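You operate a simulated robot arm through the tools that you are given. There is no shell and no other tool. Be economical: measure what you need, move in short steps, check, and stop when the job is done.

You run a simulated two-armed robot. Do the job below in one go: nothing can be reset, and whatever is moved stays where it is left.

TASK
Top up the oiler, then turn the air on.
Fine: oil between the bowl's marks; hold the orange oil can while pressing its plunger; stand it on the white ring beside the square seat; shut the orange cap before opening the red-handled valve by the bowls; nothing spilt.

The check looks at the end state, three seconds after you hand in, the way a careful person would. Anything else that was tipped, shoved, dropped, spilled or broken makes it a failure. A push-on lid holds only when it is set on centred and level and pressed home; a screw cap is set on level and turned clockwise until tight.

THE ROBOT
Two 6-joint arms with two-finger parallel grippers on one trunk, on a base that drives. Base frame: it is fixed to the floor where the robot stands at the start and does not move with it; the origin is under the middle of the robot, x ahead of it, y to its left, z up. Readings come in m, rad, newtons and seconds.
The left shoulder is at the start at [0.06, 0.187, 1.197], the right one opposite. With the tool pointing down near the work surface each hand reaches from about 0.1 to 0.6 m from the robot's upright axis, wherever it stands, measured 20 degrees to its own side. Places, roughly: black plunger on the can [0.4, -0.2, 1]; oiler bowl [0.4, -0.5, 0.8]; orange cap over the bowl [0.3, -0.4, 1]; red valve lever by the bowls [0.1, -0.8, 0.9]. Payload 1.57 kg a hand.
The TCP of each hand is the grasp point between the finger pads, 0.03 m short of the fingertips. In the tool frame z runs along the fingers and y along their closing line. Largest opening 0.11 m; finger width 0.024, thickness 0.012; the body of the gripper, 0.048 by 0.112 m, starts 0.078 m behind the TCP.
Orientation is told as [roll, pitch, yaw] about the base's x, y, z axes, in that order, counted from this pose: with the fingers straight down and closing along the base's y, the tool's x points along the base's -x, its y along +y and its z along -z.

THE INTERFACE
- The arms move only by the tool servo_tool. It takes "left_steps", "right_steps" or both (then of equal length, played together; a hand with none holds still); each is text: rows parted by semicolons, each of 7 numbers parted by spaces: the finger opening in mm, from 0 to 110, then the shift along the tool's x, y, z in mm, then the turn, a rotation vector about the tool's x, y, z in rad. In form: fingers dx dy dz wx wy wz; .... A call has 1 to 12 rows; each row shifts and turns the commanded pose from where the row before left it, along the tool's axes as they then stand. Each row takes 0.2 s and may step no farther than 0.05 m and 0.15 rad from the row before; otherwise, or with a gripper value out of range, the whole call is refused. Where a pose cannot be reached the arm comes as near as it can. A force on the tool above 40 N (or 10 N above the force at the start of the call, whichever is more), or a blocked arm, ends the call early, and 0.2 s more pass. Each finger travels about 0.153 m/s and halts on what it meets, pressing with about 24 N; the grip force reading is that of the motor and also rises with nothing between the fingers. The clock runs only during rows and for 0.2 s after the last one: add rows that do not move to give the fingers time. It gives the time, the measured TCP pose, the force on the tool (base axes), the opening and the grip force at its end, in the units of the frame above (readings bear some noise).
- Cameras (640 x 400 px; columns grow to the right, rows downward): "scene" is now at [0.0066, -0.0455, 1.7431]; the picture's right is [-0.56, -0.83, 0.00], its down [-0.61, 0.41, -0.68] and it looks along [0.56, -0.38, -0.74] (base axes); focal length 261 px, centre (320, 200). "left" rides on the left gripper at [0.07, -0.016, -0.141] in its tool frame; the picture's right is [0.23, 0.97, 0.00], its down [-0.86, 0.20, -0.48] and it looks along [-0.47, 0.11, 0.88] (tool axes); focal length 222 px, centre (320, 200). "right" rides on the right gripper at [0.07, 0.016, -0.141] in its tool frame; the picture's right is [-0.23, 0.97, 0.00], its down [-0.86, -0.20, -0.48] and it looks along [-0.47, -0.11, 0.88] (tool axes); focal length 222 px, centre (320, 200). There is no depth. A picture from a camera that has moved, and an enlarged one, comes with that camera's place and axes in the base frame and with its lens.
- get_image(camera): a new picture of that camera. The clock stands still meanwhile.
- raise_lower(by): slides the trunk up (or, below 0, down) by that many m; the arms and the scene camera ride with it, the base frame stays. It gives what a move gives, with no picture.
- steer(legs): drives the robot by 1 to 6 legs, each [ahead, left, turn to the left] in m, m and rad, along the robot's own axes; the way and the turn of a leg run together, so that a leg with both is an arc; at most 1.5 m and 3.142 rad a leg. The arms and the cameras ride along, it lands a little off, and it stops where it bumps. It gives what a move gives.
- head_to(pan, tilt): turns the head with the scene camera to pan (to the left, within 1.501 rad either way) and tilt (down, from -0.506 to 1.204), counted from straight ahead of the robot. It gives what a move gives.
- zoom(camera, box): a new picture of the part [left, top, right, bottom] of that camera's present view, enlarged. The clock stands still meanwhile.
- hand_in(): hands the job in; it is judged then, once.

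Go step by step. Nothing tells you exact positions but the pictures and the camera data: compare them with the known pose of the tool, close in by small moves and look again before you grip or let go. The budget is 120 turns and 100 pictures, counting those below and the enlarged ones. Unless the task says otherwise, let go and move clear before handing in, and close with one line.

The tools are called after "Request:" by a JSON object that holds its "method" and its "body". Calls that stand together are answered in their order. servo_tool: Moves the arms, as the interface text tells. Its arguments: {"type":"object","properties":{"left_steps":{"type":"string"},"right_steps":{"type":"string"}},"required":[]} The other tools are called the same way: raise_lower (by) slides the trunk up or down; steer (legs) drives the base; head_to (pan, tilt) turns the head that bears the scene camera; get_image (camera) takes a picture; zoom (camera, box) takes an enlarged picture of a part of a camera's view; hand_in () hands the job in.

At the start:

```text
t: 0.0
left_tool_pos: [0.2769, -0.0476, 1.3594]
left_ee_rot: [-0.003, 0.001, 0.001]
left_force: [0.2, -0.1, 1.1]
left_grip_width: 0.1101
left_finger_force: 0.1
right_tool_pos: [0.2721, -0.3806, 1.3217]
right_ee_rot: [0.0, -0.001, 0.001]
right_force: [-0.3, 0.5, 0.7]
right_grip_width: 0.1099
right_finger_force: 0.1
trunk travel left (down, up): [-0.825, 0.165]
robot x, y, heading: [0.0004, 0.0009, 0.003]
head pan, tilt: [-0.59, 0.826]
```

scene: 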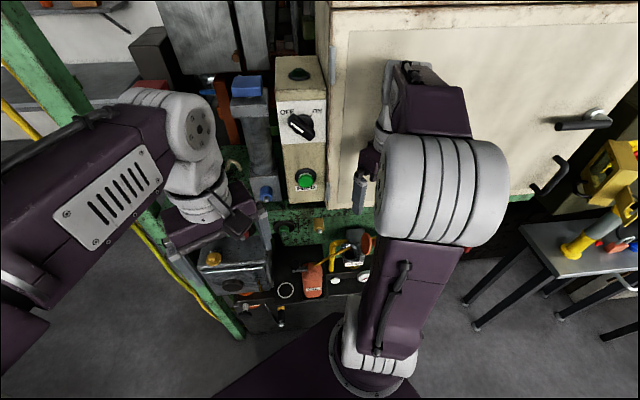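
right: 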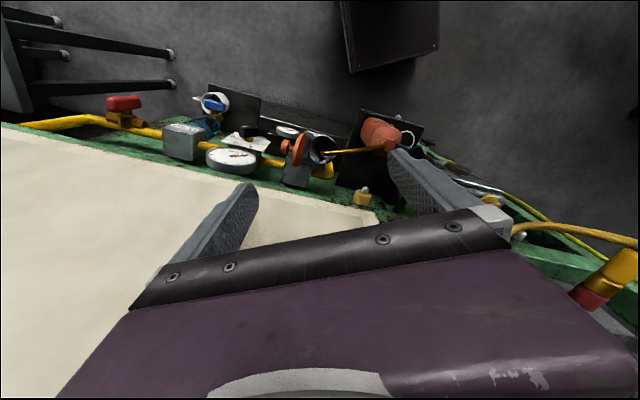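
left: 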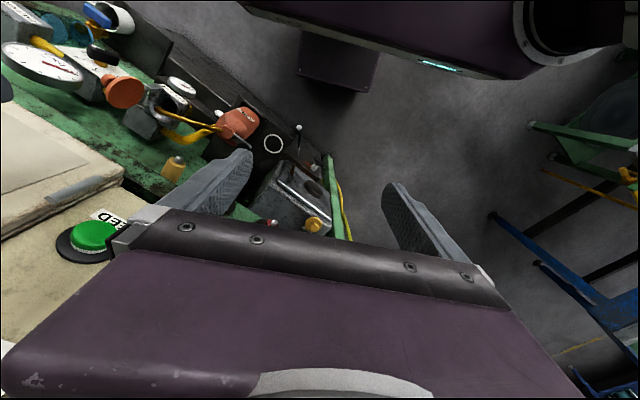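

I see a machine bed with the orange oil can, a white ring beside it, and an oiler assembly, partly hidden by the right arm. I'll enlarge views for detail first.

Request:
{"method": "zoom", "body": {"camera": "scene", "box": [200, 200, 400, 325]}}

Request:
{"method": "zoom", "body": {"camera": "right", "box": [80, 70, 440, 220]}}

Request:
{"method": "zoom", "body": {"camera": "left", "box": [0, 0, 340, 212]}}

```text
3.20 times, centred on (300, 262) of scene
camera zoom: at [0.0066, -0.0455, 1.7431], right [-0.56, -0.83, 0.0], down [-0.61, 0.41, -0.68], along [0.56, -0.38, -0.74], focal length 836 px, centre (384, 0)
```

zoom: 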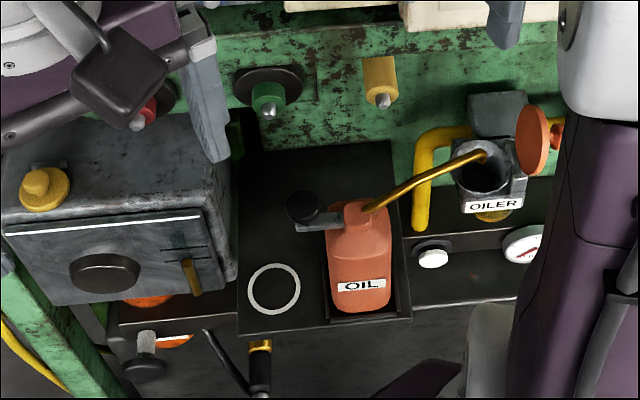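

```text
1.78 times, centred on (260, 145) of right
camera zoom: at [0.201, -0.3652, 1.4631], right [0.23, 0.97, 0.0], down [0.86, -0.2, 0.48], along [0.47, -0.11, -0.88], focal length 395 px, centre (427, 298)
```

zoom: 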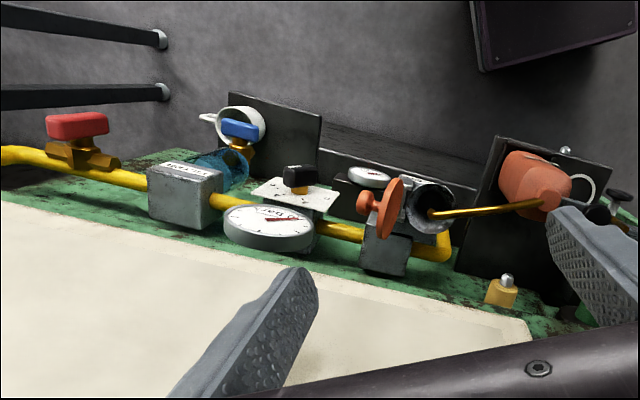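

```text
1.88 times, centred on (170, 106) of left
camera zoom: at [0.2088, -0.0644, 1.503], right [-0.23, 0.97, 0.0], down [0.86, 0.2, 0.48], along [0.47, 0.11, -0.88], focal length 418 px, centre (602, 377)
```

zoom: 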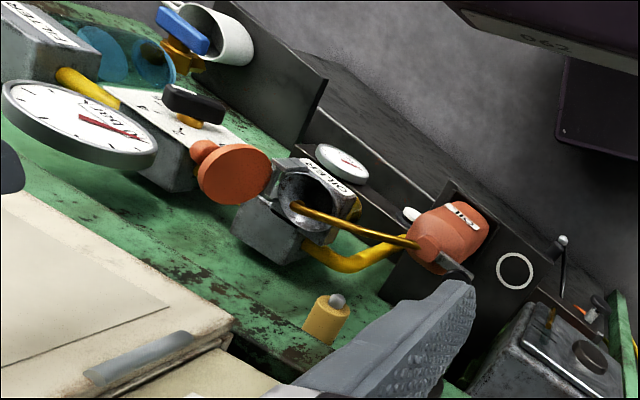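

The can's spout sits in the oiler filler, its plunger is to the left, and the ring is left of the can. The machine face is turned about 0.59 rad from me, so I square the robot to it and look again.

Request:
{"method": "steer", "body": {"legs": [[0, 0, -0.59]]}}

Request:
{"method": "head_to", "body": {"pan": -0.15, "tilt": 0.85}}

Request:
{"method": "get_image", "body": {"camera": "scene"}}

Request:
{"method": "get_image", "body": {"camera": "right"}}

Request:
{"method": "get_image", "body": {"camera": "left"}}

```text
t: 2.0
left_tool_pos: [0.2051, -0.1949, 1.3608]
left_ee_rot: [-0.001, -0.002, -0.589]
left_force: [-0.4, -0.5, 0.1]
left_grip_width: 0.11
left_finger_force: 0.1
right_tool_pos: [0.015, -0.4672, 1.3228]
right_ee_rot: [-0.001, -0.002, -0.59]
right_force: [0.0, -0.1, -0.1]
right_grip_width: 0.1099
right_finger_force: 0.1
trunk travel left (down, up): [-0.825, 0.165]
robot x, y, heading: [-0.0005, -0.0005, -0.59]
head pan, tilt: [-0.59, 0.826]
```

```text
t: 2.9
left_tool_pos: [0.2039, -0.1939, 1.3598]
left_ee_rot: [-0.003, -0.001, -0.591]
left_force: [-0.1, -0.2, 0.3]
left_grip_width: 0.1099
left_finger_force: 0.2
right_tool_pos: [0.0128, -0.4682, 1.3226]
right_ee_rot: [-0.002, -0.001, -0.588]
right_force: [0.3, 0.5, 0.0]
right_grip_width: 0.1103
right_finger_force: 0.1
trunk travel left (down, up): [-0.825, 0.165]
robot x, y, heading: [0.0007, -0.0009, -0.59]
head pan, tilt: [-0.15, 0.85]
```

```text
93 pictures are left
camera scene: at [0.0082, -0.0207, 1.7412], right [-0.67, -0.74, 0.0], down [-0.55, 0.51, -0.66], along [0.49, -0.45, -0.75], focal length 261 px, centre (320, 200)
```

scene: 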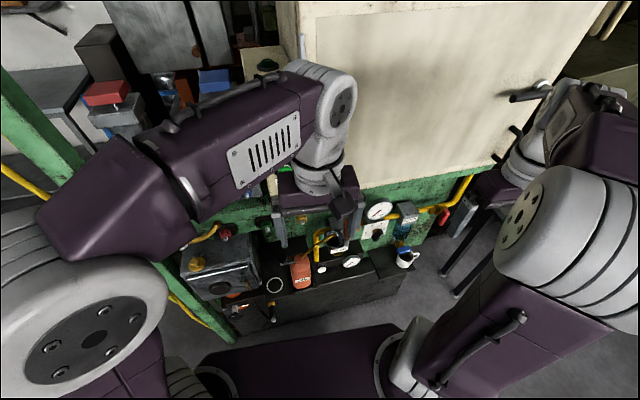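

```text
92 pictures are left
camera right: at [-0.0361, -0.4161, 1.4631], right [0.73, 0.68, 0.0], down [0.6, -0.64, 0.48], along [0.33, -0.35, -0.88], focal length 222 px, centre (320, 200)
```

right: 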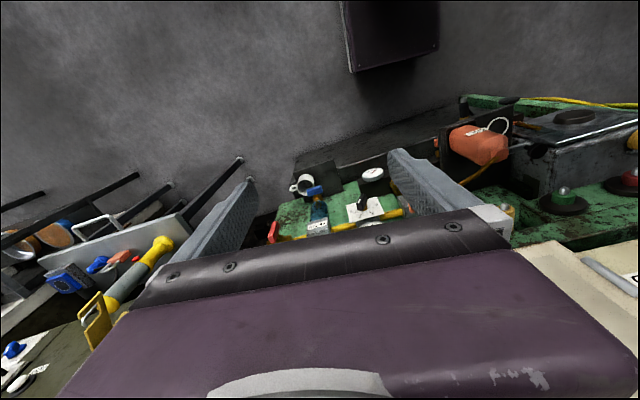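

```text
91 pictures are left
camera left: at [0.1381, -0.1687, 1.503], right [0.35, 0.94, 0.0], down [0.82, -0.31, 0.48], along [0.45, -0.17, -0.88], focal length 222 px, centre (320, 200)
```

left: 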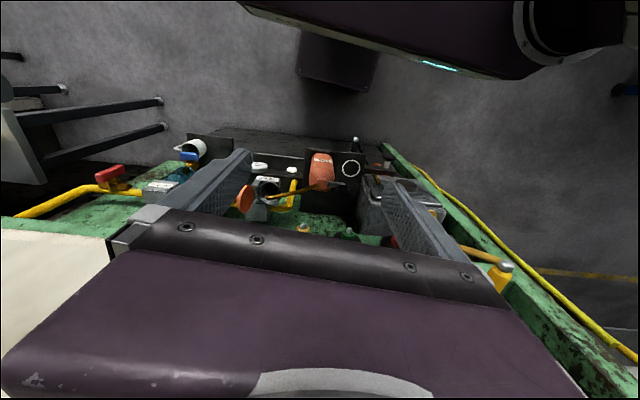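

Arms now line up with the machine. I back off slightly and move the left hand out to the left so the scene camera can see the can and oiler.

Request:
{"method": "steer", "body": {"legs": [[-0.08, 0, 0]]}}

Request:
{"method": "servo_tool", "body": {"left_steps": "110 30 45 0 0 0 0; 110 30 45 0 0 0 0; 110 30 45 0 0 0 0; 110 0 45 0 0 0 0; 110 0 40 0 0 0 0", "right_steps": "110 0 0 0 0 0 0; 110 0 0 0 0 0 0; 110 0 0 0 0 0 0; 110 0 0 0 0 0 0; 110 0 0 0 0 0 0"}}

Request:
{"method": "zoom", "body": {"camera": "scene", "box": [200, 160, 420, 300]}}

```text
t: 4.0
left_tool_pos: [0.1438, -0.1533, 1.3574]
left_ee_rot: [0.001, 0.005, -0.589]
left_force: [0.5, -0.8, -0.5]
left_grip_width: 0.1101
left_finger_force: 0.1
right_tool_pos: [-0.045, -0.4281, 1.3206]
right_ee_rot: [-0.001, 0.005, -0.588]
right_force: [0.7, -0.7, -0.3]
right_grip_width: 0.1099
right_finger_force: 0.0
trunk travel left (down, up): [-0.825, 0.165]
robot x, y, heading: [-0.066, 0.0424, -0.587]
head pan, tilt: [-0.15, 0.85]
```

```text
refused: row 1 steps farther than a row can; nothing moved
```

```text
2.86 times, centred on (310, 230) of scene
camera zoom: at [-0.0497, 0.018, 1.7411], right [-0.67, -0.74, 0.0], down [-0.56, 0.51, -0.66], along [0.49, -0.44, -0.75], focal length 746 px, centre (349, 114)
```

zoom: 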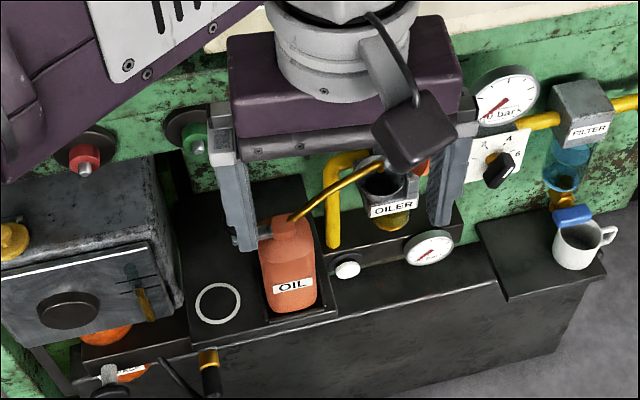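

Clear view apart from the left gripper. Move it left in smaller steps.

Request:
{"method": "servo_tool", "body": {"left_steps": "110 0 45 0 0 0 0; 110 0 45 0 0 0 0; 110 0 45 0 0 0 0; 110 0 45 0 0 0 0; 110 0 40 0 0 0 0"}}

Request:
{"method": "head_to", "body": {"pan": 0, "tilt": 0.85}}

Request:
{"method": "zoom", "body": {"camera": "scene", "box": [200, 150, 440, 300]}}

Request:
{"method": "zoom", "body": {"camera": "scene", "box": [240, 180, 340, 243]}}

```text
t: 5.2
left_tool_pos: [0.2615, 0.0323, 1.3594]
left_ee_rot: [-0.005, 0.002, -0.589]
left_force: [0.6, 0.7, 0.6]
left_grip_width: 0.11
left_finger_force: 0.1
right_tool_pos: [-0.0492, -0.4236, 1.3208]
right_ee_rot: [0.003, 0.001, -0.588]
right_force: [0.0, 0.0, -0.3]
right_grip_width: 0.11
right_finger_force: 0.2
trunk travel left (down, up): [-0.825, 0.165]
robot x, y, heading: [-0.066, 0.0405, -0.59]
head pan, tilt: [-0.15, 0.85]
```

```text
t: 5.9
left_tool_pos: [0.2601, 0.031, 1.3593]
left_ee_rot: [-0.001, 0.001, -0.588]
left_force: [-0.3, 0.7, 0.0]
left_grip_width: 0.11
left_finger_force: 0.2
right_tool_pos: [-0.049, -0.4247, 1.3218]
right_ee_rot: [0.0, 0.0, -0.589]
right_force: [0.3, -0.1, 0.9]
right_grip_width: 0.1097
right_finger_force: 0.0
trunk travel left (down, up): [-0.825, 0.165]
robot x, y, heading: [-0.0689, 0.041, -0.588]
head pan, tilt: [0.0, 0.85]
```

```text
2.67 times, centred on (320, 225) of scene
camera zoom: at [-0.0494, 0.0324, 1.7412], right [-0.55, -0.83, 0.0], down [-0.63, 0.42, -0.66], along [0.55, -0.37, -0.75], focal length 697 px, centre (320, 133)
```

zoom: 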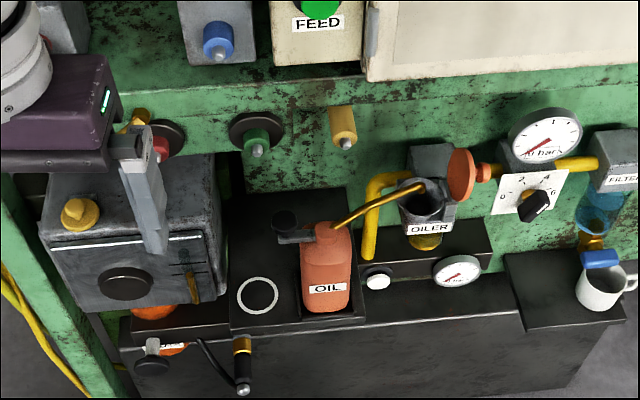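

```text
6.35 times, centred on (290, 212) of scene
camera zoom: at [-0.0494, 0.0324, 1.7412], right [-0.55, -0.83, 0.0], down [-0.63, 0.42, -0.66], along [0.55, -0.37, -0.75], focal length 1659 px, centre (510, 127)
```

zoom: 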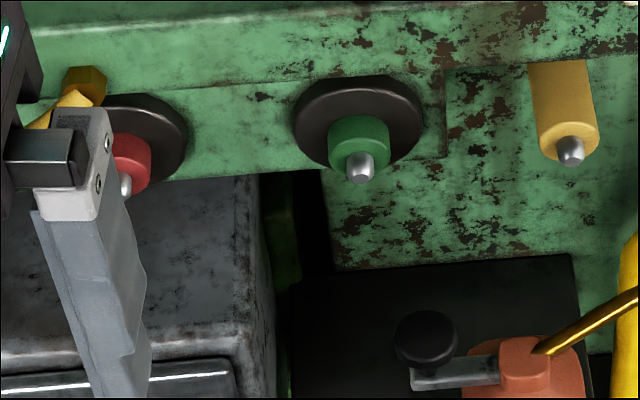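

I've estimated (robot frame forward/left): can ≈ (0.52, −0.005), ring ≈ (0.515, 0.094), plunger top ≈ (0.52, 0.048, z 1.0). Next I pitch the right hand up so its camera looks level at the can and bowl.

Request:
{"method": "servo_tool", "body": {"right_steps": "110 0 20 15 0 -0.1375 0; 110 0 20 15 0 -0.1375 0; 110 0 20 15 0 -0.1375 0; 110 0 20 15 0 -0.1375 0; 110 0 20 15 0 -0.1375 0; 110 0 20 15 0 -0.1375 0; 110 0 20 15 0 -0.1375 0; 110 0 20 15 0 -0.1375 0"}}

Request:
{"method": "get_image", "body": {"camera": "right"}}

```text
t: 7.7
left_tool_pos: [0.2594, 0.0318, 1.3599]
left_ee_rot: [0.001, 0.001, -0.589]
left_force: [0.6, -0.5, 0.1]
left_grip_width: 0.1101
left_finger_force: 0.0
right_tool_pos: [0.1014, -0.4463, 1.3081]
right_ee_rot: [0.003, -1.095, -0.589]
right_force: [0.3, -0.4, 0.3]
right_grip_width: 0.1099
right_finger_force: 0.0
right hand out of reach, approached as far as the arm can: row 3, 4, 5, 6, 7, 8
trunk travel left (down, up): [-0.825, 0.165]
robot x, y, heading: [-0.0689, 0.0419, -0.587]
head pan, tilt: [0.0, 0.85]
```

```text
87 pictures are left
camera right: at [-0.0225, -0.3453, 1.3102], right [0.62, 0.75, 0.2], down [-0.14, -0.15, 0.98], along [0.77, -0.64, 0.01], focal length 222 px, centre (320, 200)
```

right: 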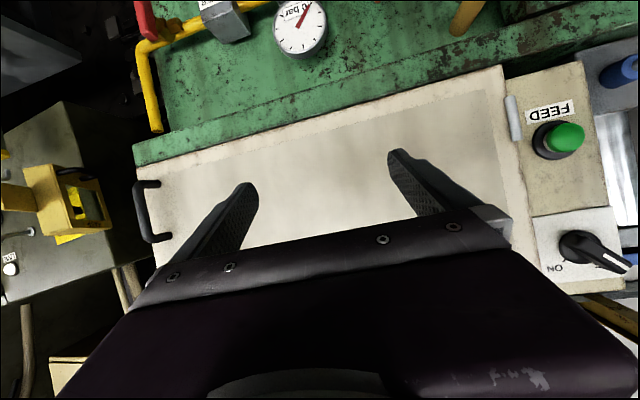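

The level pitch works. I lower the trunk 0.2 m, then bring the right hand down to the can/oiler height for a look.

Request:
{"method": "raise_lower", "body": {"by": -0.2}}

Request:
{"method": "servo_tool", "body": {"right_steps": "110 40 0 0 0 0 0; 110 40 20 -20 0 0 0; 110 40 20 -20 0 0 0; 110 0 30 0 0 0 0; 110 0 30 0 0 0 0; 110 0 30 0 0 0 0"}}

Request:
{"method": "get_image", "body": {"camera": "right"}}

Request:
{"method": "get_image", "body": {"camera": "scene"}}

```text
t: 9.8
left_tool_pos: [0.2601, 0.0321, 1.16]
left_ee_rot: [0.001, 0.0, -0.589]
left_force: [-1.0, 0.2, 0.7]
left_grip_width: 0.1101
left_finger_force: 0.2
right_tool_pos: [0.1008, -0.444, 1.1093]
right_ee_rot: [0.002, -1.098, -0.587]
right_force: [0.4, 0.0, 0.2]
right_grip_width: 0.1099
right_finger_force: 0.1
trunk travel left (down, up): [-0.625, 0.365]
robot x, y, heading: [-0.0664, 0.0461, -0.589]
head pan, tilt: [0.0, 0.85]
```

```text
t: 11.2
left_tool_pos: [0.2592, 0.0323, 1.1581]
left_ee_rot: [-0.001, 0.001, -0.59]
left_force: [-0.1, -0.2, -0.1]
left_grip_width: 0.11
left_finger_force: 0.1
right_tool_pos: [0.1103, -0.4485, 1.0993]
right_ee_rot: [0.002, -1.096, -0.589]
right_force: [0.3, 0.4, 0.4]
right_grip_width: 0.11
right_finger_force: 0.1
right hand out of reach, approached as far as the arm can: row 1, 2, 3, 4, 5, 6
trunk travel left (down, up): [-0.625, 0.365]
robot x, y, heading: [-0.0655, 0.0425, -0.59]
head pan, tilt: [0.0, 0.85]
```

```text
86 pictures are left
camera right: at [-0.0144, -0.3472, 1.1008], right [0.62, 0.75, 0.2], down [-0.14, -0.15, 0.98], along [0.77, -0.64, 0.01], focal length 222 px, centre (320, 200)
```

right: 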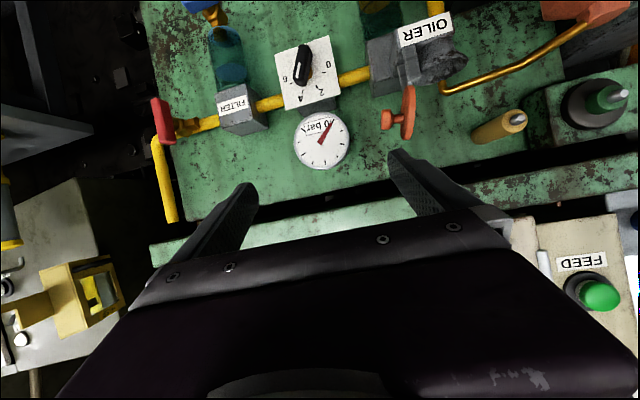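

```text
85 pictures are left
camera scene: at [-0.0496, 0.0328, 1.5412], right [-0.55, -0.83, 0.0], down [-0.63, 0.42, -0.66], along [0.55, -0.37, -0.75], focal length 261 px, centre (320, 200)
```

scene: 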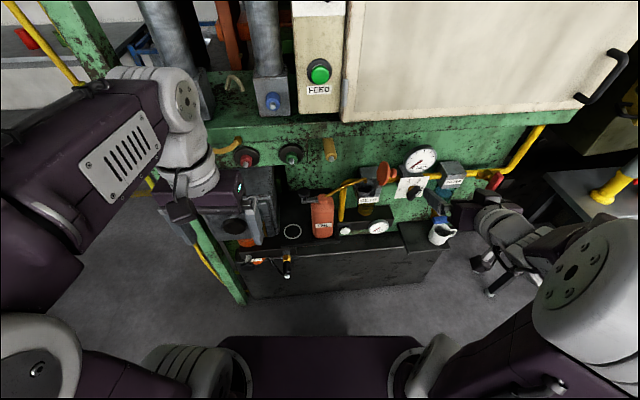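

The right wrist is too close to its shoulder here, not far. I raise the trunk again so there is more room, then bring the hand forward and down.

Request:
{"method": "raise_lower", "body": {"by": 0.2}}

Request:
{"method": "servo_tool", "body": {"right_steps": "110 40 0 20 0 0 0; 110 40 0 20 0 0 0; 110 40 0 20 0 0 0"}}

```text
t: 13.4
left_tool_pos: [0.2595, 0.0325, 1.3588]
left_ee_rot: [-0.001, 0.0, -0.587]
left_force: [0.7, 0.0, 0.4]
left_grip_width: 0.1097
left_finger_force: 0.0
right_tool_pos: [0.1093, -0.4486, 1.2983]
right_ee_rot: [0.004, -1.096, -0.589]
right_force: [0.1, 0.2, -0.6]
right_grip_width: 0.1098
right_finger_force: 0.0
trunk travel left (down, up): [-0.825, 0.165]
robot x, y, heading: [-0.0671, 0.045, -0.584]
head pan, tilt: [0.0, 0.85]
```

```text
t: 14.2
left_tool_pos: [0.2605, 0.0315, 1.36]
left_ee_rot: [0.0, 0.0, -0.588]
left_force: [0.0, -0.2, 1.0]
left_grip_width: 0.1101
left_finger_force: 0.1
right_tool_pos: [0.1152, -0.4772, 1.1861]
right_ee_rot: [0.013, -1.093, -0.596]
right_force: [-0.8, 0.3, 0.0]
right_grip_width: 0.1099
right_finger_force: 0.2
right hand out of reach, approached as far as the arm can: row 1, 2, 3
trunk travel left (down, up): [-0.825, 0.165]
robot x, y, heading: [-0.0661, 0.0425, -0.585]
head pan, tilt: [0.0, 0.85]
```

Steps apply relative to where the arm actually is. Continue down and inward.

Request:
{"method": "servo_tool", "body": {"right_steps": "110 40 20 10 0 0 0; 110 40 20 10 0 0 0; 110 40 20 10 0 0 0; 110 20 40 10 0 0 0; 110 0 45 0 0 0 0; 110 0 45 0 0 0 0"}}

Request:
{"method": "get_image", "body": {"camera": "right"}}

Request:
{"method": "get_image", "body": {"camera": "scene"}}

```text
t: 15.6
left_tool_pos: [0.2595, 0.0329, 1.3595]
left_ee_rot: [-0.003, -0.003, -0.588]
left_force: [-0.1, -0.1, -0.1]
left_grip_width: 0.11
left_finger_force: 0.1
right_tool_pos: [0.196, -0.4333, 1.2136]
right_ee_rot: [0.024, -1.092, -0.602]
right_force: [0.0, 0.4, -0.4]
right_grip_width: 0.1099
right_finger_force: 0.1
right hand out of reach, approached as far as the arm can: row 1, 2, 3, 4, 5, 6
trunk travel left (down, up): [-0.825, 0.165]
robot x, y, heading: [-0.0679, 0.0458, -0.587]
head pan, tilt: [0.0, 0.85]
```

```text
84 pictures are left
camera right: at [0.0716, -0.3338, 1.2172], right [0.62, 0.75, 0.21], down [-0.14, -0.16, 0.98], along [0.77, -0.64, 0.01], focal length 222 px, centre (320, 200)
```

right: 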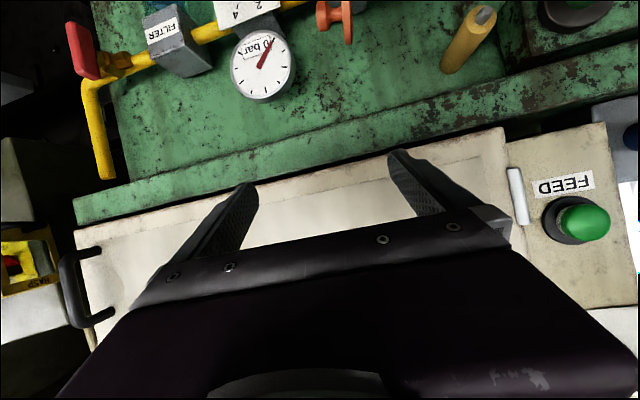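

```text
83 pictures are left
camera scene: at [-0.0498, 0.0344, 1.7412], right [-0.55, -0.83, 0.0], down [-0.63, 0.42, -0.66], along [0.55, -0.37, -0.75], focal length 261 px, centre (320, 200)
```

scene: 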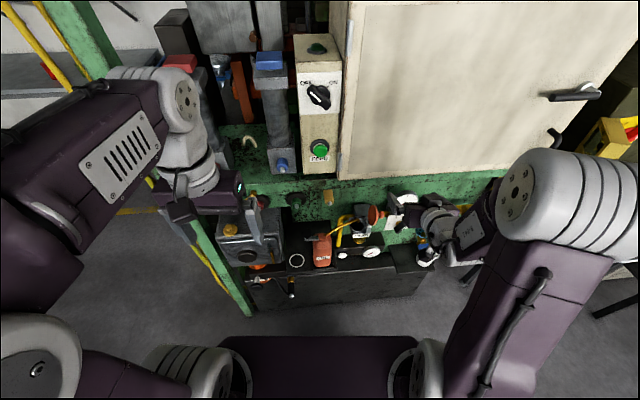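

The wrist bend limits a near-level hand so close in. A pitch of about 0.7 rad still clears the can top, so I ease to that and then move in toward the oiler front.

Request:
{"method": "servo_tool", "body": {"right_steps": "110 0 0 0 0 0.13 0; 110 0 0 0 0 0.13 0; 110 0 0 0 0 0.13 0; 110 40 0 0 0 0 0; 110 30 30 0 0 0 0; 110 20 30 20 0 0 0; 110 20 30 20 0 0 0"}}

Request:
{"method": "get_image", "body": {"camera": "right"}}

```text
t: 17.2
left_tool_pos: [0.2612, 0.0295, 1.3609]
left_ee_rot: [0.0, 0.0, -0.589]
left_force: [-0.9, -1.2, 0.6]
left_grip_width: 0.1098
left_finger_force: 0.2
right_tool_pos: [0.1744, -0.3784, 1.1257]
right_ee_rot: [0.035, -0.699, -0.599]
right_force: [0.3, 0.0, -0.1]
right_grip_width: 0.1102
right_finger_force: 0.0
right hand out of reach, approached as far as the arm can: row 6, 7
trunk travel left (down, up): [-0.825, 0.165]
robot x, y, heading: [-0.0671, 0.0477, -0.587]
head pan, tilt: [0.0, 0.85]
```

```text
82 pictures are left
camera right: at [0.0607, -0.288, 1.1899], right [0.67, 0.72, 0.17], down [0.17, -0.38, 0.91], along [0.72, -0.59, -0.38], focal length 222 px, centre (320, 200)
```

right: 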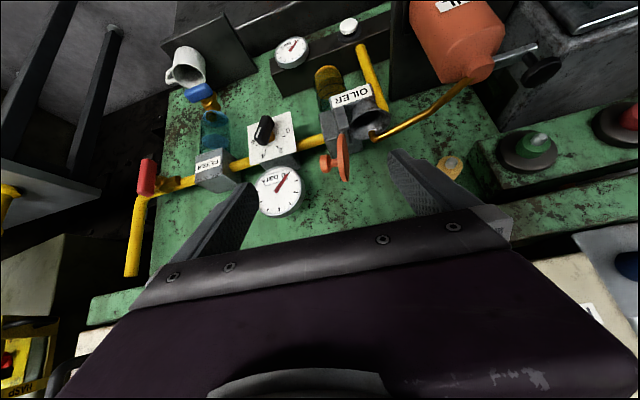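

Good view of the bowl and can here. I enlarge the bowl and the can before moving.

Request:
{"method": "zoom", "body": {"camera": "right", "box": [290, 50, 400, 119]}}

Request:
{"method": "zoom", "body": {"camera": "right", "box": [380, 0, 620, 150]}}

```text
5.80 times, centred on (345, 84) of right
camera zoom: at [0.0607, -0.288, 1.1899], right [0.67, 0.72, 0.17], down [0.17, -0.38, 0.91], along [0.72, -0.59, -0.38], focal length 1288 px, centre (175, 870)
```

zoom: 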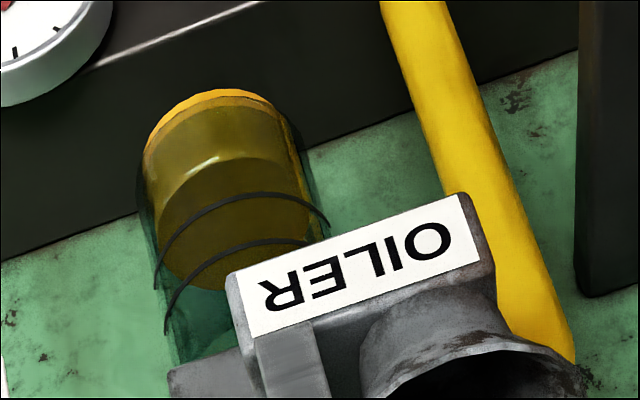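

```text
2.67 times, centred on (500, 75) of right
camera zoom: at [0.0607, -0.288, 1.1899], right [0.67, 0.72, 0.17], down [0.17, -0.38, 0.91], along [0.72, -0.59, -0.38], focal length 592 px, centre (-160, 533)
```

zoom: 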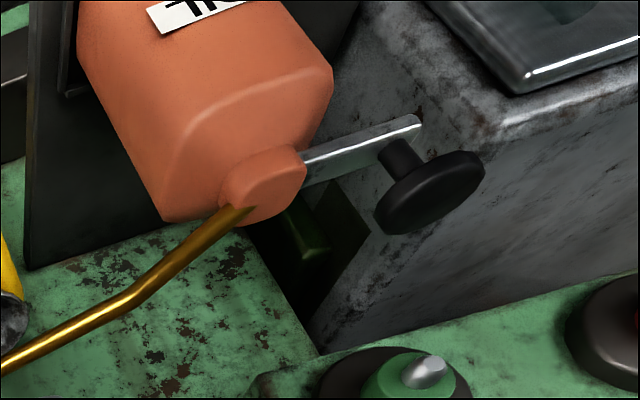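

The oil surface sits just below the lower mark, so a small top-up is needed. I back off 0.12 m to give the arms room, then bring the right hand in front of the can.

Request:
{"method": "steer", "body": {"legs": [[-0.12, 0, 0]]}}

Request:
{"method": "servo_tool", "body": {"right_steps": "110 20 35 0 0 0 0; 110 20 35 0 0 0 0; 110 20 35 0 0 0 0; 110 20 35 0 0 0 0; 110 20 35 10 0 0 0; 110 20 35 10 0 0 0"}}

Request:
{"method": "get_image", "body": {"camera": "right"}}

Request:
{"method": "get_image", "body": {"camera": "scene"}}

```text
t: 18.4
left_tool_pos: [0.1627, 0.0944, 1.3588]
left_ee_rot: [-0.001, 0.002, -0.589]
left_force: [0.6, -0.6, 1.4]
left_grip_width: 0.1099
left_finger_force: 0.0
right_tool_pos: [0.0779, -0.3123, 1.1258]
right_ee_rot: [0.032, -0.698, -0.6]
right_force: [-0.3, -0.4, -0.7]
right_grip_width: 0.1101
right_finger_force: 0.0
trunk travel left (down, up): [-0.825, 0.165]
robot x, y, heading: [-0.1651, 0.1057, -0.59]
head pan, tilt: [0.0, 0.85]
```

```text
t: 19.8
left_tool_pos: [0.1612, 0.0971, 1.3603]
left_ee_rot: [0.0, 0.001, -0.59]
left_force: [0.6, 0.0, -1.1]
left_grip_width: 0.1097
left_finger_force: 0.2
right_tool_pos: [0.075, -0.3113, 1.1276]
right_ee_rot: [0.034, -0.698, -0.601]
right_force: [-0.2, 0.0, -0.5]
right_grip_width: 0.1099
right_finger_force: 0.1
right hand out of reach, approached as far as the arm can: row 1, 2, 3, 4, 5, 6
trunk travel left (down, up): [-0.825, 0.165]
robot x, y, heading: [-0.162, 0.1094, -0.592]
head pan, tilt: [0.0, 0.85]
```

```text
79 pictures are left
camera right: at [-0.0394, -0.22, 1.1909], right [0.68, 0.72, 0.17], down [0.17, -0.38, 0.91], along [0.72, -0.59, -0.37], focal length 222 px, centre (320, 200)
```

right: 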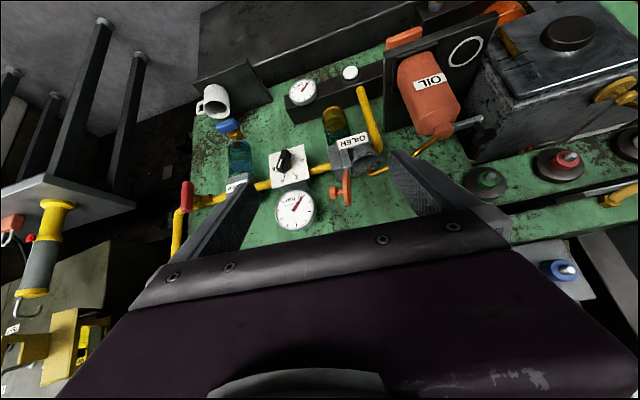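

```text
78 pictures are left
camera scene: at [-0.1494, 0.0989, 1.7412], right [-0.56, -0.83, 0.0], down [-0.62, 0.42, -0.66], along [0.55, -0.37, -0.75], focal length 261 px, centre (320, 200)
```

scene: 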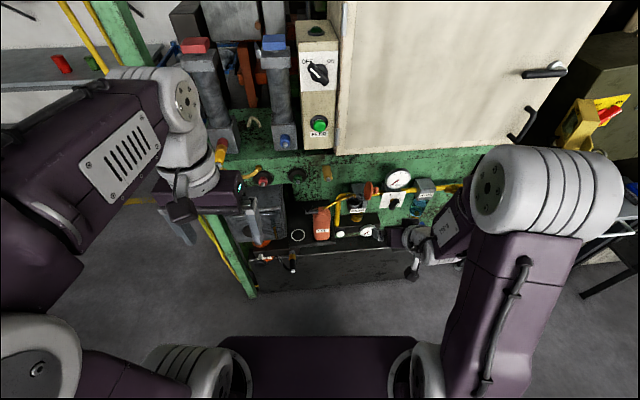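

The boundary is toward the robot, so I go forward first, then left and down.

Request:
{"method": "servo_tool", "body": {"right_steps": "110 -31 0 26 0 0 0; 110 -31 0 26 0 0 0; 110 -31 0 26 0 0 0; 110 0 40 0 0 0 0; 110 0 40 0 0 0 0; 110 0 40 0 0 0 0"}}

```text
t: 21.2
left_tool_pos: [0.1606, 0.0969, 1.3595]
left_ee_rot: [-0.002, 0.001, -0.591]
left_force: [-0.3, -0.4, -0.9]
left_grip_width: 0.11
left_finger_force: 0.1
right_tool_pos: [0.1852, -0.3519, 1.1204]
right_ee_rot: [0.051, -0.691, -0.601]
right_force: [0.9, 0.5, 0.6]
right_grip_width: 0.1097
right_finger_force: 0.1
right hand out of reach, approached as far as the arm can: row 4, 5, 6
trunk travel left (down, up): [-0.825, 0.165]
robot x, y, heading: [-0.1642, 0.1133, -0.589]
head pan, tilt: [0.0, 0.85]
```

Leftward motion is limited at this pitch; I ease the pitch to about 0.4 rad and try again toward the can.

Request:
{"method": "servo_tool", "body": {"right_steps": "110 0 0 0 0 0.15 0; 110 0 0 0 0 0.15 0; 110 0 30 0 0 0 0; 110 0 40 0 0 0 0; 110 0 40 0 0 0 0; 110 0 40 0 0 0 0"}}

Request:
{"method": "get_image", "body": {"camera": "scene"}}

```text
t: 22.6
left_tool_pos: [0.1611, 0.0981, 1.3606]
left_ee_rot: [-0.001, -0.001, -0.589]
left_force: [-1.0, -0.5, -0.4]
left_grip_width: 0.11
left_finger_force: 0.0
right_tool_pos: [0.3137, -0.1374, 1.1222]
right_ee_rot: [0.027, -0.4, -0.591]
right_force: [0.1, 0.7, 0.8]
right_grip_width: 0.1101
right_finger_force: 0.0
right hand out of reach, approached as far as the arm can: row 2, 3
trunk travel left (down, up): [-0.825, 0.165]
robot x, y, heading: [-0.1643, 0.1114, -0.594]
head pan, tilt: [0.0, 0.85]
```

```text
77 pictures are left
camera scene: at [-0.1486, 0.0989, 1.7412], right [-0.56, -0.83, 0.0], down [-0.62, 0.42, -0.66], along [0.55, -0.37, -0.75], focal length 261 px, centre (320, 200)
```

scene: 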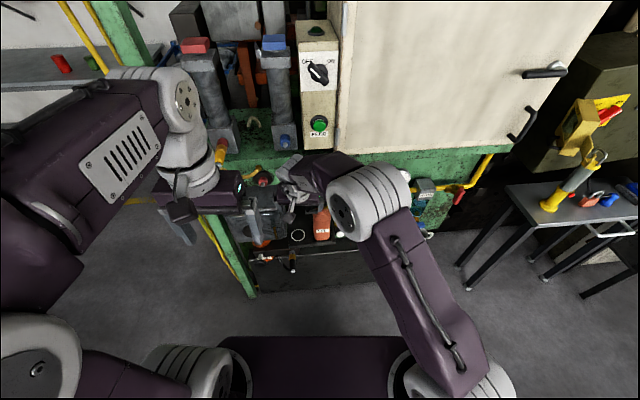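

At 0.4 rad pitch it reaches well. I shift the hand right in front of the can and look from both hand and scene.

Request:
{"method": "servo_tool", "body": {"right_steps": "110 0 -35 0 0 0 0; 110 0 -30 0 0 0 0; 110 0 0 0 0 0 0"}}

Request:
{"method": "get_image", "body": {"camera": "right"}}

Request:
{"method": "zoom", "body": {"camera": "scene", "box": [240, 160, 400, 260]}}

```text
t: 23.4
left_tool_pos: [0.1617, 0.0993, 1.36]
left_ee_rot: [-0.001, -0.001, -0.589]
left_force: [-0.2, -0.5, -0.4]
left_grip_width: 0.1099
left_finger_force: 0.0
right_tool_pos: [0.2807, -0.1899, 1.1206]
right_ee_rot: [0.026, -0.4, -0.59]
right_force: [0.1, 0.3, 0.8]
right_grip_width: 0.1099
right_finger_force: 0.2
trunk travel left (down, up): [-0.825, 0.165]
robot x, y, heading: [-0.1654, 0.1119, -0.588]
head pan, tilt: [0.0, 0.85]
```

```text
76 pictures are left
camera right: at [0.1871, -0.1137, 1.2237], right [0.71, 0.7, 0.11], down [0.38, -0.51, 0.77], along [0.59, -0.5, -0.63], focal length 222 px, centre (320, 200)
```

right: 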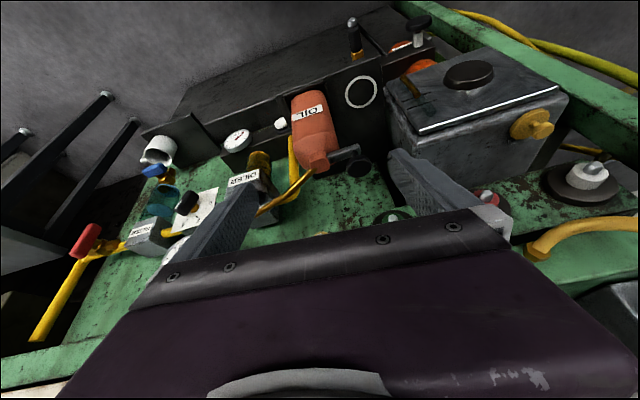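

```text
4.00 times, centred on (320, 210) of scene
camera zoom: at [-0.1479, 0.0993, 1.7412], right [-0.56, -0.83, 0.0], down [-0.62, 0.42, -0.66], along [0.55, -0.37, -0.75], focal length 1045 px, centre (320, 160)
```

zoom: 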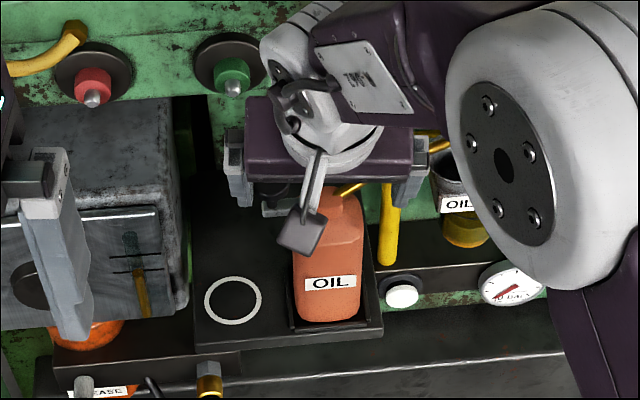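

Triangulation agrees across views: can centre ≈ (0.361, −0.252), plunger ≈ (0.390, −0.208, 1.0), ring ≈ (0.412, −0.167). I steepen the pitch to 0.55 so the gripper body clears the plunger knob, and go to a pre-grasp in front of the can.

Request:
{"method": "servo_tool", "body": {"right_steps": "95 0 0 0 0.026 -0.08 0; 95 0 0 0 0 -0.07 0; 95 15 -3 39 0 0 0; 95 15 -2 39 0 0 0; 95 15 -2 39 0 0 0; 95 0 0 0 0 0 0"}}

Request:
{"method": "get_image", "body": {"camera": "right"}}

Request:
{"method": "zoom", "body": {"camera": "scene", "box": [240, 160, 400, 260]}}

```text
t: 24.8
left_tool_pos: [0.1609, 0.0978, 1.3596]
left_ee_rot: [-0.002, 0.0, -0.589]
left_force: [0.0, -0.3, 0.1]
left_grip_width: 0.1101
left_finger_force: 0.0
right_tool_pos: [0.2949, -0.2134, 0.9955]
right_ee_rot: [0.004, -0.55, -0.591]
right_force: [0.3, 0.6, -0.1]
right_grip_width: 0.095
right_finger_force: 0.1
trunk travel left (down, up): [-0.825, 0.165]
robot x, y, heading: [-0.1638, 0.1096, -0.596]
head pan, tilt: [0.0, 0.85]
```

```text
74 pictures are left
camera right: at [0.1918, -0.1259, 1.0797], right [0.7, 0.7, 0.12], down [0.29, -0.43, 0.85], along [0.65, -0.57, -0.51], focal length 222 px, centre (320, 200)
```

right: 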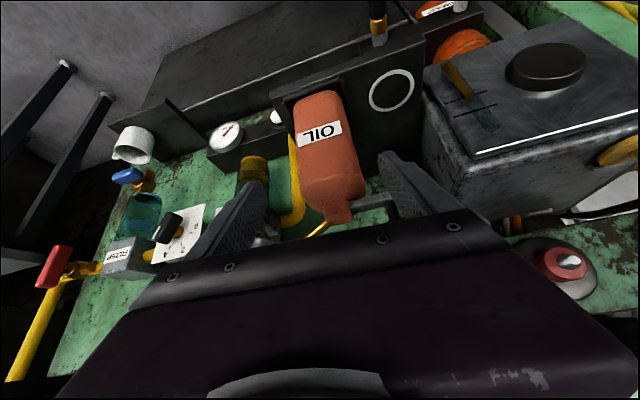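

```text
4.00 times, centred on (320, 210) of scene
camera zoom: at [-0.1488, 0.0985, 1.7412], right [-0.56, -0.83, 0.0], down [-0.62, 0.42, -0.66], along [0.55, -0.37, -0.75], focal length 1045 px, centre (320, 160)
```

zoom: 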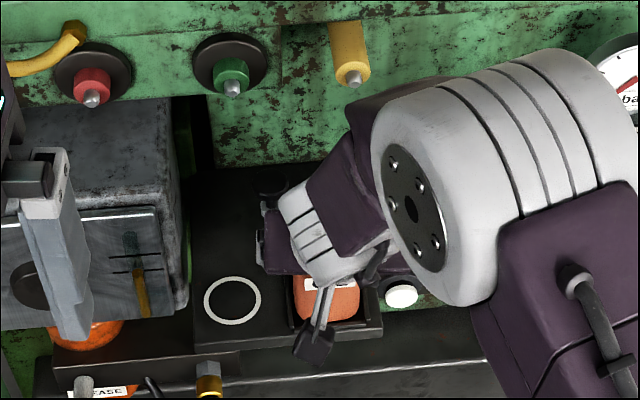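

Aligned within 5 mm. I narrow the opening to keep clear of the white knob, shift 4 mm left, and slide in along the fingers.

Request:
{"method": "servo_tool", "body": {"right_steps": "86 0 4 0 0 0 0; 86 -2 0 36 0 0 0; 86 -2 0 36 0 0 0; 86 -1 0 36 0 0 0; 86 0 0 0 0 0 0"}}

Request:
{"method": "get_image", "body": {"camera": "right"}}

Request:
{"method": "zoom", "body": {"camera": "scene", "box": [240, 160, 400, 260]}}

```text
t: 26.0
left_tool_pos: [0.1609, 0.0982, 1.36]
left_ee_rot: [-0.001, 0.0, -0.591]
left_force: [-0.3, -0.5, -0.1]
left_grip_width: 0.11
left_finger_force: 0.0
right_tool_pos: [0.3475, -0.2429, 0.9069]
right_ee_rot: [0.001, -0.55, -0.592]
right_force: [-0.7, 0.0, 0.2]
right_grip_width: 0.0862
right_finger_force: 0.1
trunk travel left (down, up): [-0.825, 0.165]
robot x, y, heading: [-0.1652, 0.1104, -0.59]
head pan, tilt: [0.0, 0.85]
```

```text
72 pictures are left
camera right: at [0.2443, -0.1552, 0.991], right [0.7, 0.7, 0.12], down [0.29, -0.43, 0.85], along [0.65, -0.57, -0.51], focal length 222 px, centre (320, 200)
```

right: 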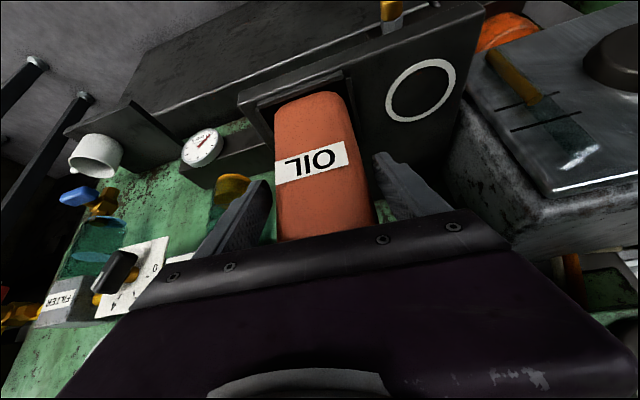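

```text
4.00 times, centred on (320, 210) of scene
camera zoom: at [-0.1488, 0.0985, 1.7412], right [-0.56, -0.83, 0.0], down [-0.62, 0.42, -0.66], along [0.55, -0.37, -0.75], focal length 1045 px, centre (320, 160)
```

zoom: 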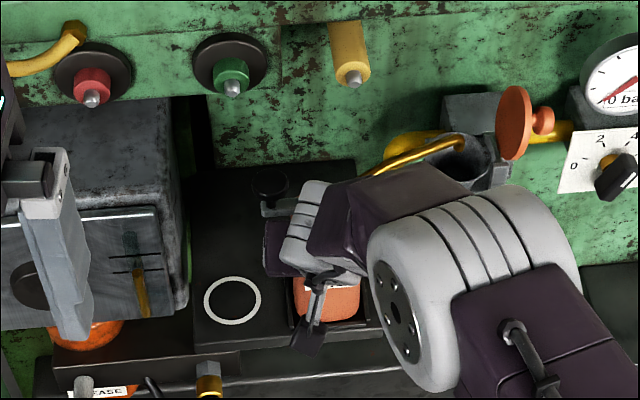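

Fingers straddle the can. Close slowly on it.

Request:
{"method": "servo_tool", "body": {"right_steps": "78 0 0 0 0 0 0; 72 0 0 0 0 0 0; 66 0 0 0 0 0 0; 60 0 0 0 0 0 0; 50 0 0 0 0 0 0; 50 0 0 0 0 0 0"}}

Request:
{"method": "get_image", "body": {"camera": "right"}}

```text
t: 27.4
left_tool_pos: [0.1616, 0.0972, 1.3597]
left_ee_rot: [-0.003, 0.0, -0.59]
left_force: [-0.1, -0.4, 0.3]
left_grip_width: 0.11
left_finger_force: 0.0
right_tool_pos: [0.3477, -0.2422, 0.9072]
right_ee_rot: [0.002, -0.55, -0.591]
right_force: [0.9, -0.6, 0.2]
right_grip_width: 0.0687
right_finger_force: 23.8
trunk travel left (down, up): [-0.825, 0.165]
robot x, y, heading: [-0.1655, 0.1125, -0.593]
head pan, tilt: [0.0, 0.85]
```

```text
70 pictures are left
camera right: at [0.2447, -0.1551, 0.9912], right [0.7, 0.7, 0.12], down [0.29, -0.43, 0.85], along [0.65, -0.57, -0.51], focal length 222 px, centre (320, 200)
```

right: 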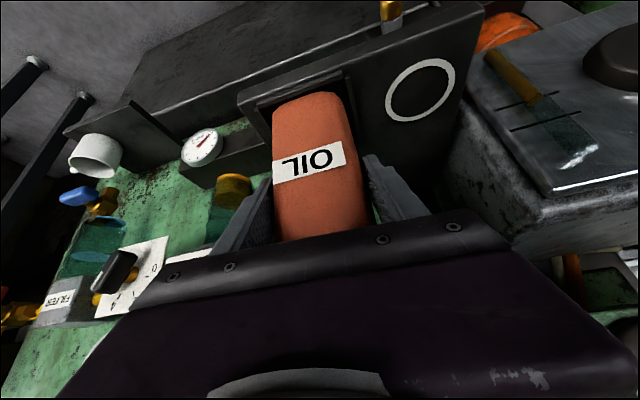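

Gripped at 69 mm. Now the left hand: close its fingers, tilt 0.2 rad and come toward the plunger from in front, staying clear of the FEED button about 9 cm behind it.

Request:
{"method": "servo_tool", "body": {"left_steps": "60 -36 -20 0 0 -0.1 0; 20 -36 -20 4 0 -0.1 0; 0 -36 -20 8 0 0 0; 0 -36 -20 8 0 0 0; 0 -36 -20 8 0 0 0; 0 -36 -27 8 0 0 0; 0 8 0 40 0 0 0; 0 8 0 40 0 0 0; 0 8 0 40 0 0 0; 0 8 0 40 0 0 0"}}

Request:
{"method": "get_image", "body": {"camera": "scene"}}

Request:
{"method": "get_image", "body": {"camera": "left"}}

```text
t: 29.6
left_tool_pos: [0.2741, -0.1318, 1.1921]
left_ee_rot: [-0.002, -0.199, -0.592]
left_force: [0.5, -0.2, 0.5]
left_grip_width: 0.0002
left_finger_force: 20.9
right_tool_pos: [0.3476, -0.2425, 0.9077]
right_ee_rot: [0.002, -0.55, -0.592]
right_force: [0.1, 1.3, -0.6]
right_grip_width: 0.0683
right_finger_force: 23.8
trunk travel left (down, up): [-0.825, 0.165]
robot x, y, heading: [-0.1624, 0.1109, -0.59]
head pan, tilt: [0.0, 0.85]
```

```text
69 pictures are left
camera scene: at [-0.1482, 0.0983, 1.7413], right [-0.56, -0.83, 0.0], down [-0.62, 0.42, -0.66], along [0.55, -0.37, -0.75], focal length 261 px, centre (320, 200)
```

scene: 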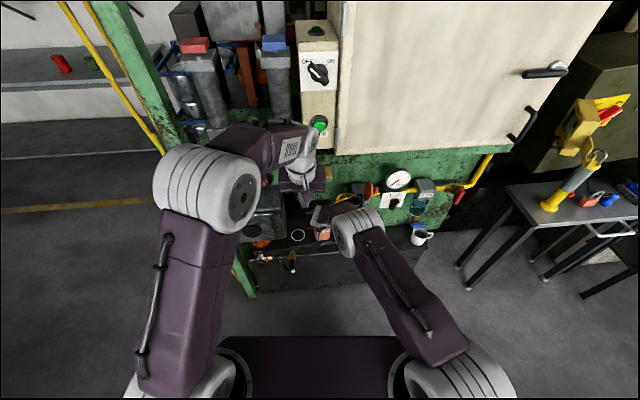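

```text
68 pictures are left
camera left: at [0.1857, -0.0916, 1.3178], right [0.36, 0.93, -0.05], down [0.73, -0.25, 0.64], along [0.59, -0.26, -0.77], focal length 222 px, centre (320, 200)
```

left: 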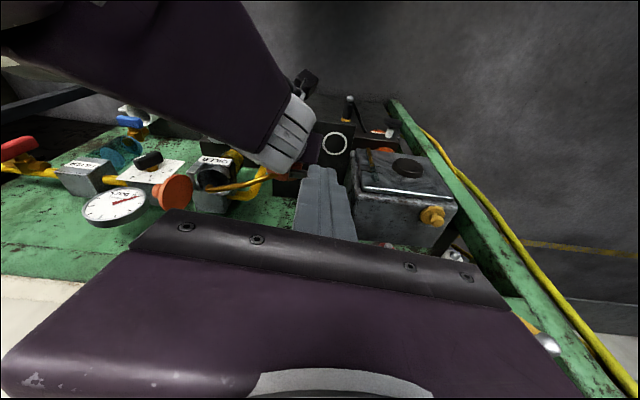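

Left hand is laterally lined up with the plunger. Move forward over it, then partway down, and check.

Request:
{"method": "servo_tool", "body": {"left_steps": "0 -43.4 0 8.8 0 0 0; 0 -43.4 0 8.8 0 0 0; 0 -43.4 0 8.8 0 0 0; 0 7 0 35 0 0 0; 0 7 0 35 0 0 0; 0 5 0 25 0 0 0; 0 0 0 0 0 0 0"}}

Request:
{"method": "zoom", "body": {"camera": "scene", "box": [240, 150, 400, 250]}}

Request:
{"method": "get_image", "body": {"camera": "left"}}

```text
t: 31.2
left_tool_pos: [0.3709, -0.1919, 1.0946]
left_ee_rot: [-0.001, -0.201, -0.589]
left_force: [0.2, 0.8, 0.8]
left_grip_width: 0.0002
left_finger_force: 21.5
left hand out of reach, approached as far as the arm can: row 3
right_tool_pos: [0.3463, -0.2417, 0.9072]
right_ee_rot: [0.003, -0.55, -0.59]
right_force: [-0.3, 0.9, -0.8]
right_grip_width: 0.0684
right_finger_force: 24.2
trunk travel left (down, up): [-0.825, 0.165]
robot x, y, heading: [-0.1607, 0.1087, -0.588]
head pan, tilt: [0.0, 0.85]
```

```text
4.00 times, centred on (320, 200) of scene
camera zoom: at [-0.1485, 0.0983, 1.7412], right [-0.56, -0.83, 0.0], down [-0.62, 0.42, -0.66], along [0.55, -0.37, -0.75], focal length 1045 px, centre (320, 200)
```

zoom: 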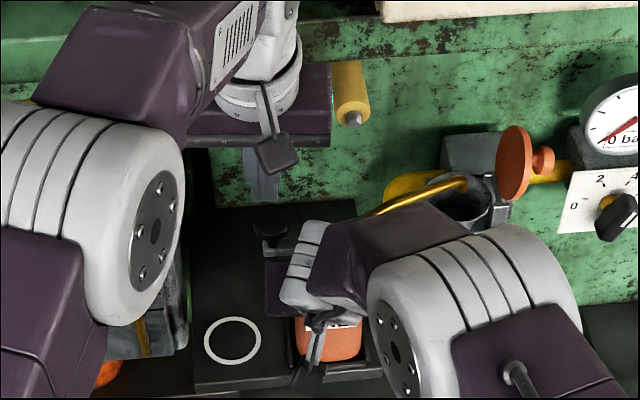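

```text
66 pictures are left
camera left: at [0.2831, -0.1514, 1.2209], right [0.36, 0.93, -0.05], down [0.73, -0.25, 0.64], along [0.58, -0.26, -0.77], focal length 222 px, centre (320, 200)
```

left: 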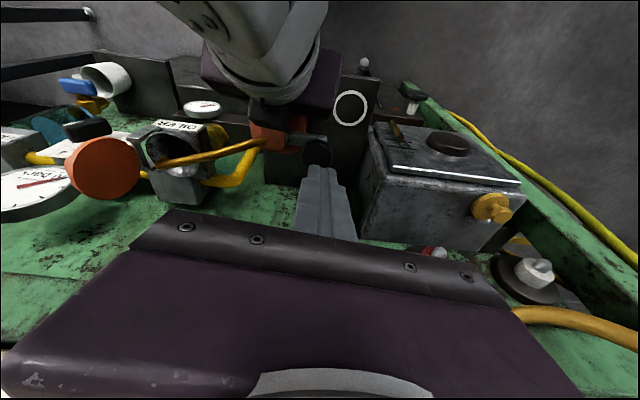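

The knob is at about (0.386, −0.206); I shift 16 mm forward, 4 mm right, and lower to just above it.

Request:
{"method": "servo_tool", "body": {"left_steps": "0 -15.5 -4 3 0 0 0; 0 4 0 22 0 0 0; 0 3.5 0 17 0 0 0; 0 0 0 0 0 0 0"}}

Request:
{"method": "zoom", "body": {"camera": "left", "box": [100, 80, 420, 280]}}

Request:
{"method": "zoom", "body": {"camera": "right", "box": [140, 120, 300, 220]}}

Request:
{"method": "zoom", "body": {"camera": "scene", "box": [280, 170, 380, 233]}}

```text
t: 32.2
left_tool_pos: [0.3805, -0.2043, 1.0548]
left_ee_rot: [0.0, -0.199, -0.59]
left_force: [1.3, -0.9, 0.2]
left_grip_width: 0.0001
left_finger_force: 21.7
right_tool_pos: [0.3489, -0.2429, 0.906]
right_ee_rot: [0.004, -0.55, -0.591]
right_force: [0.5, -0.5, -0.2]
right_grip_width: 0.0683
right_finger_force: 23.6
trunk travel left (down, up): [-0.825, 0.165]
robot x, y, heading: [-0.1651, 0.1111, -0.589]
head pan, tilt: [0.0, 0.85]
```

```text
2.00 times, centred on (260, 180) of left
camera zoom: at [0.2931, -0.1644, 1.1803], right [0.36, 0.93, -0.05], down [0.73, -0.25, 0.64], along [0.58, -0.26, -0.77], focal length 444 px, centre (440, 240)
```

zoom: 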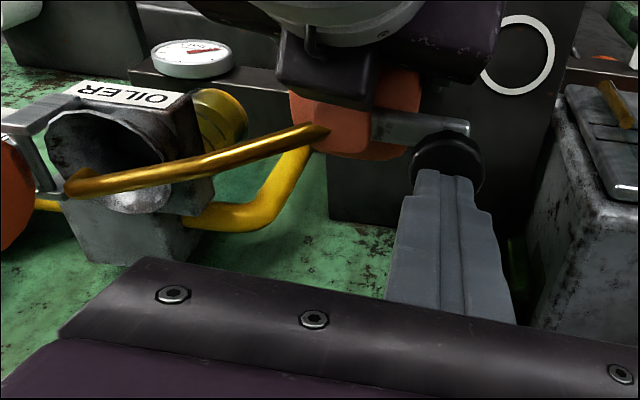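

```text
4.00 times, centred on (220, 170) of right
camera zoom: at [0.2448, -0.1555, 0.9912], right [0.7, 0.7, 0.12], down [0.29, -0.43, 0.85], along [0.65, -0.57, -0.51], focal length 888 px, centre (720, 320)
```

zoom: 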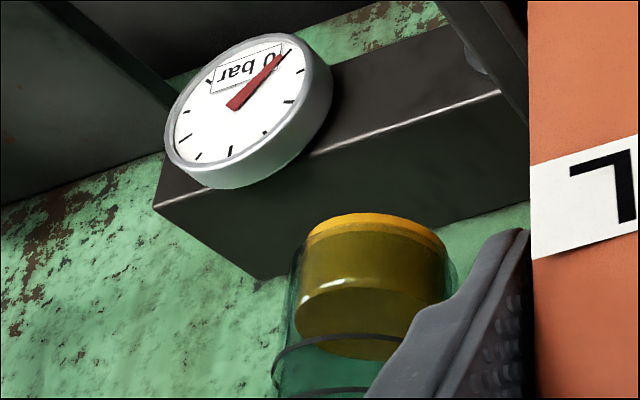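

```text
6.35 times, centred on (330, 202) of scene
camera zoom: at [-0.1481, 0.098, 1.7412], right [-0.56, -0.83, 0.0], down [-0.62, 0.42, -0.66], along [0.55, -0.37, -0.75], focal length 1659 px, centre (256, 190)
```

zoom: 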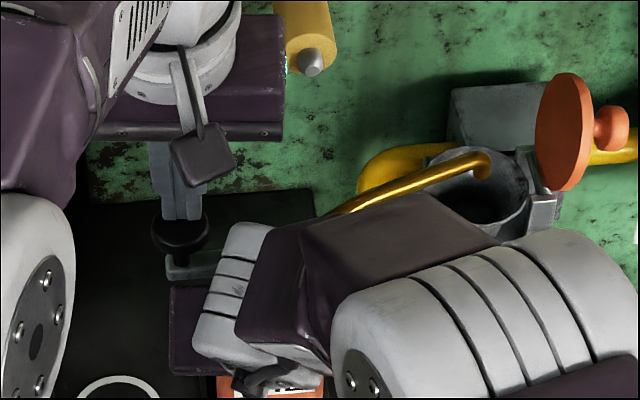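

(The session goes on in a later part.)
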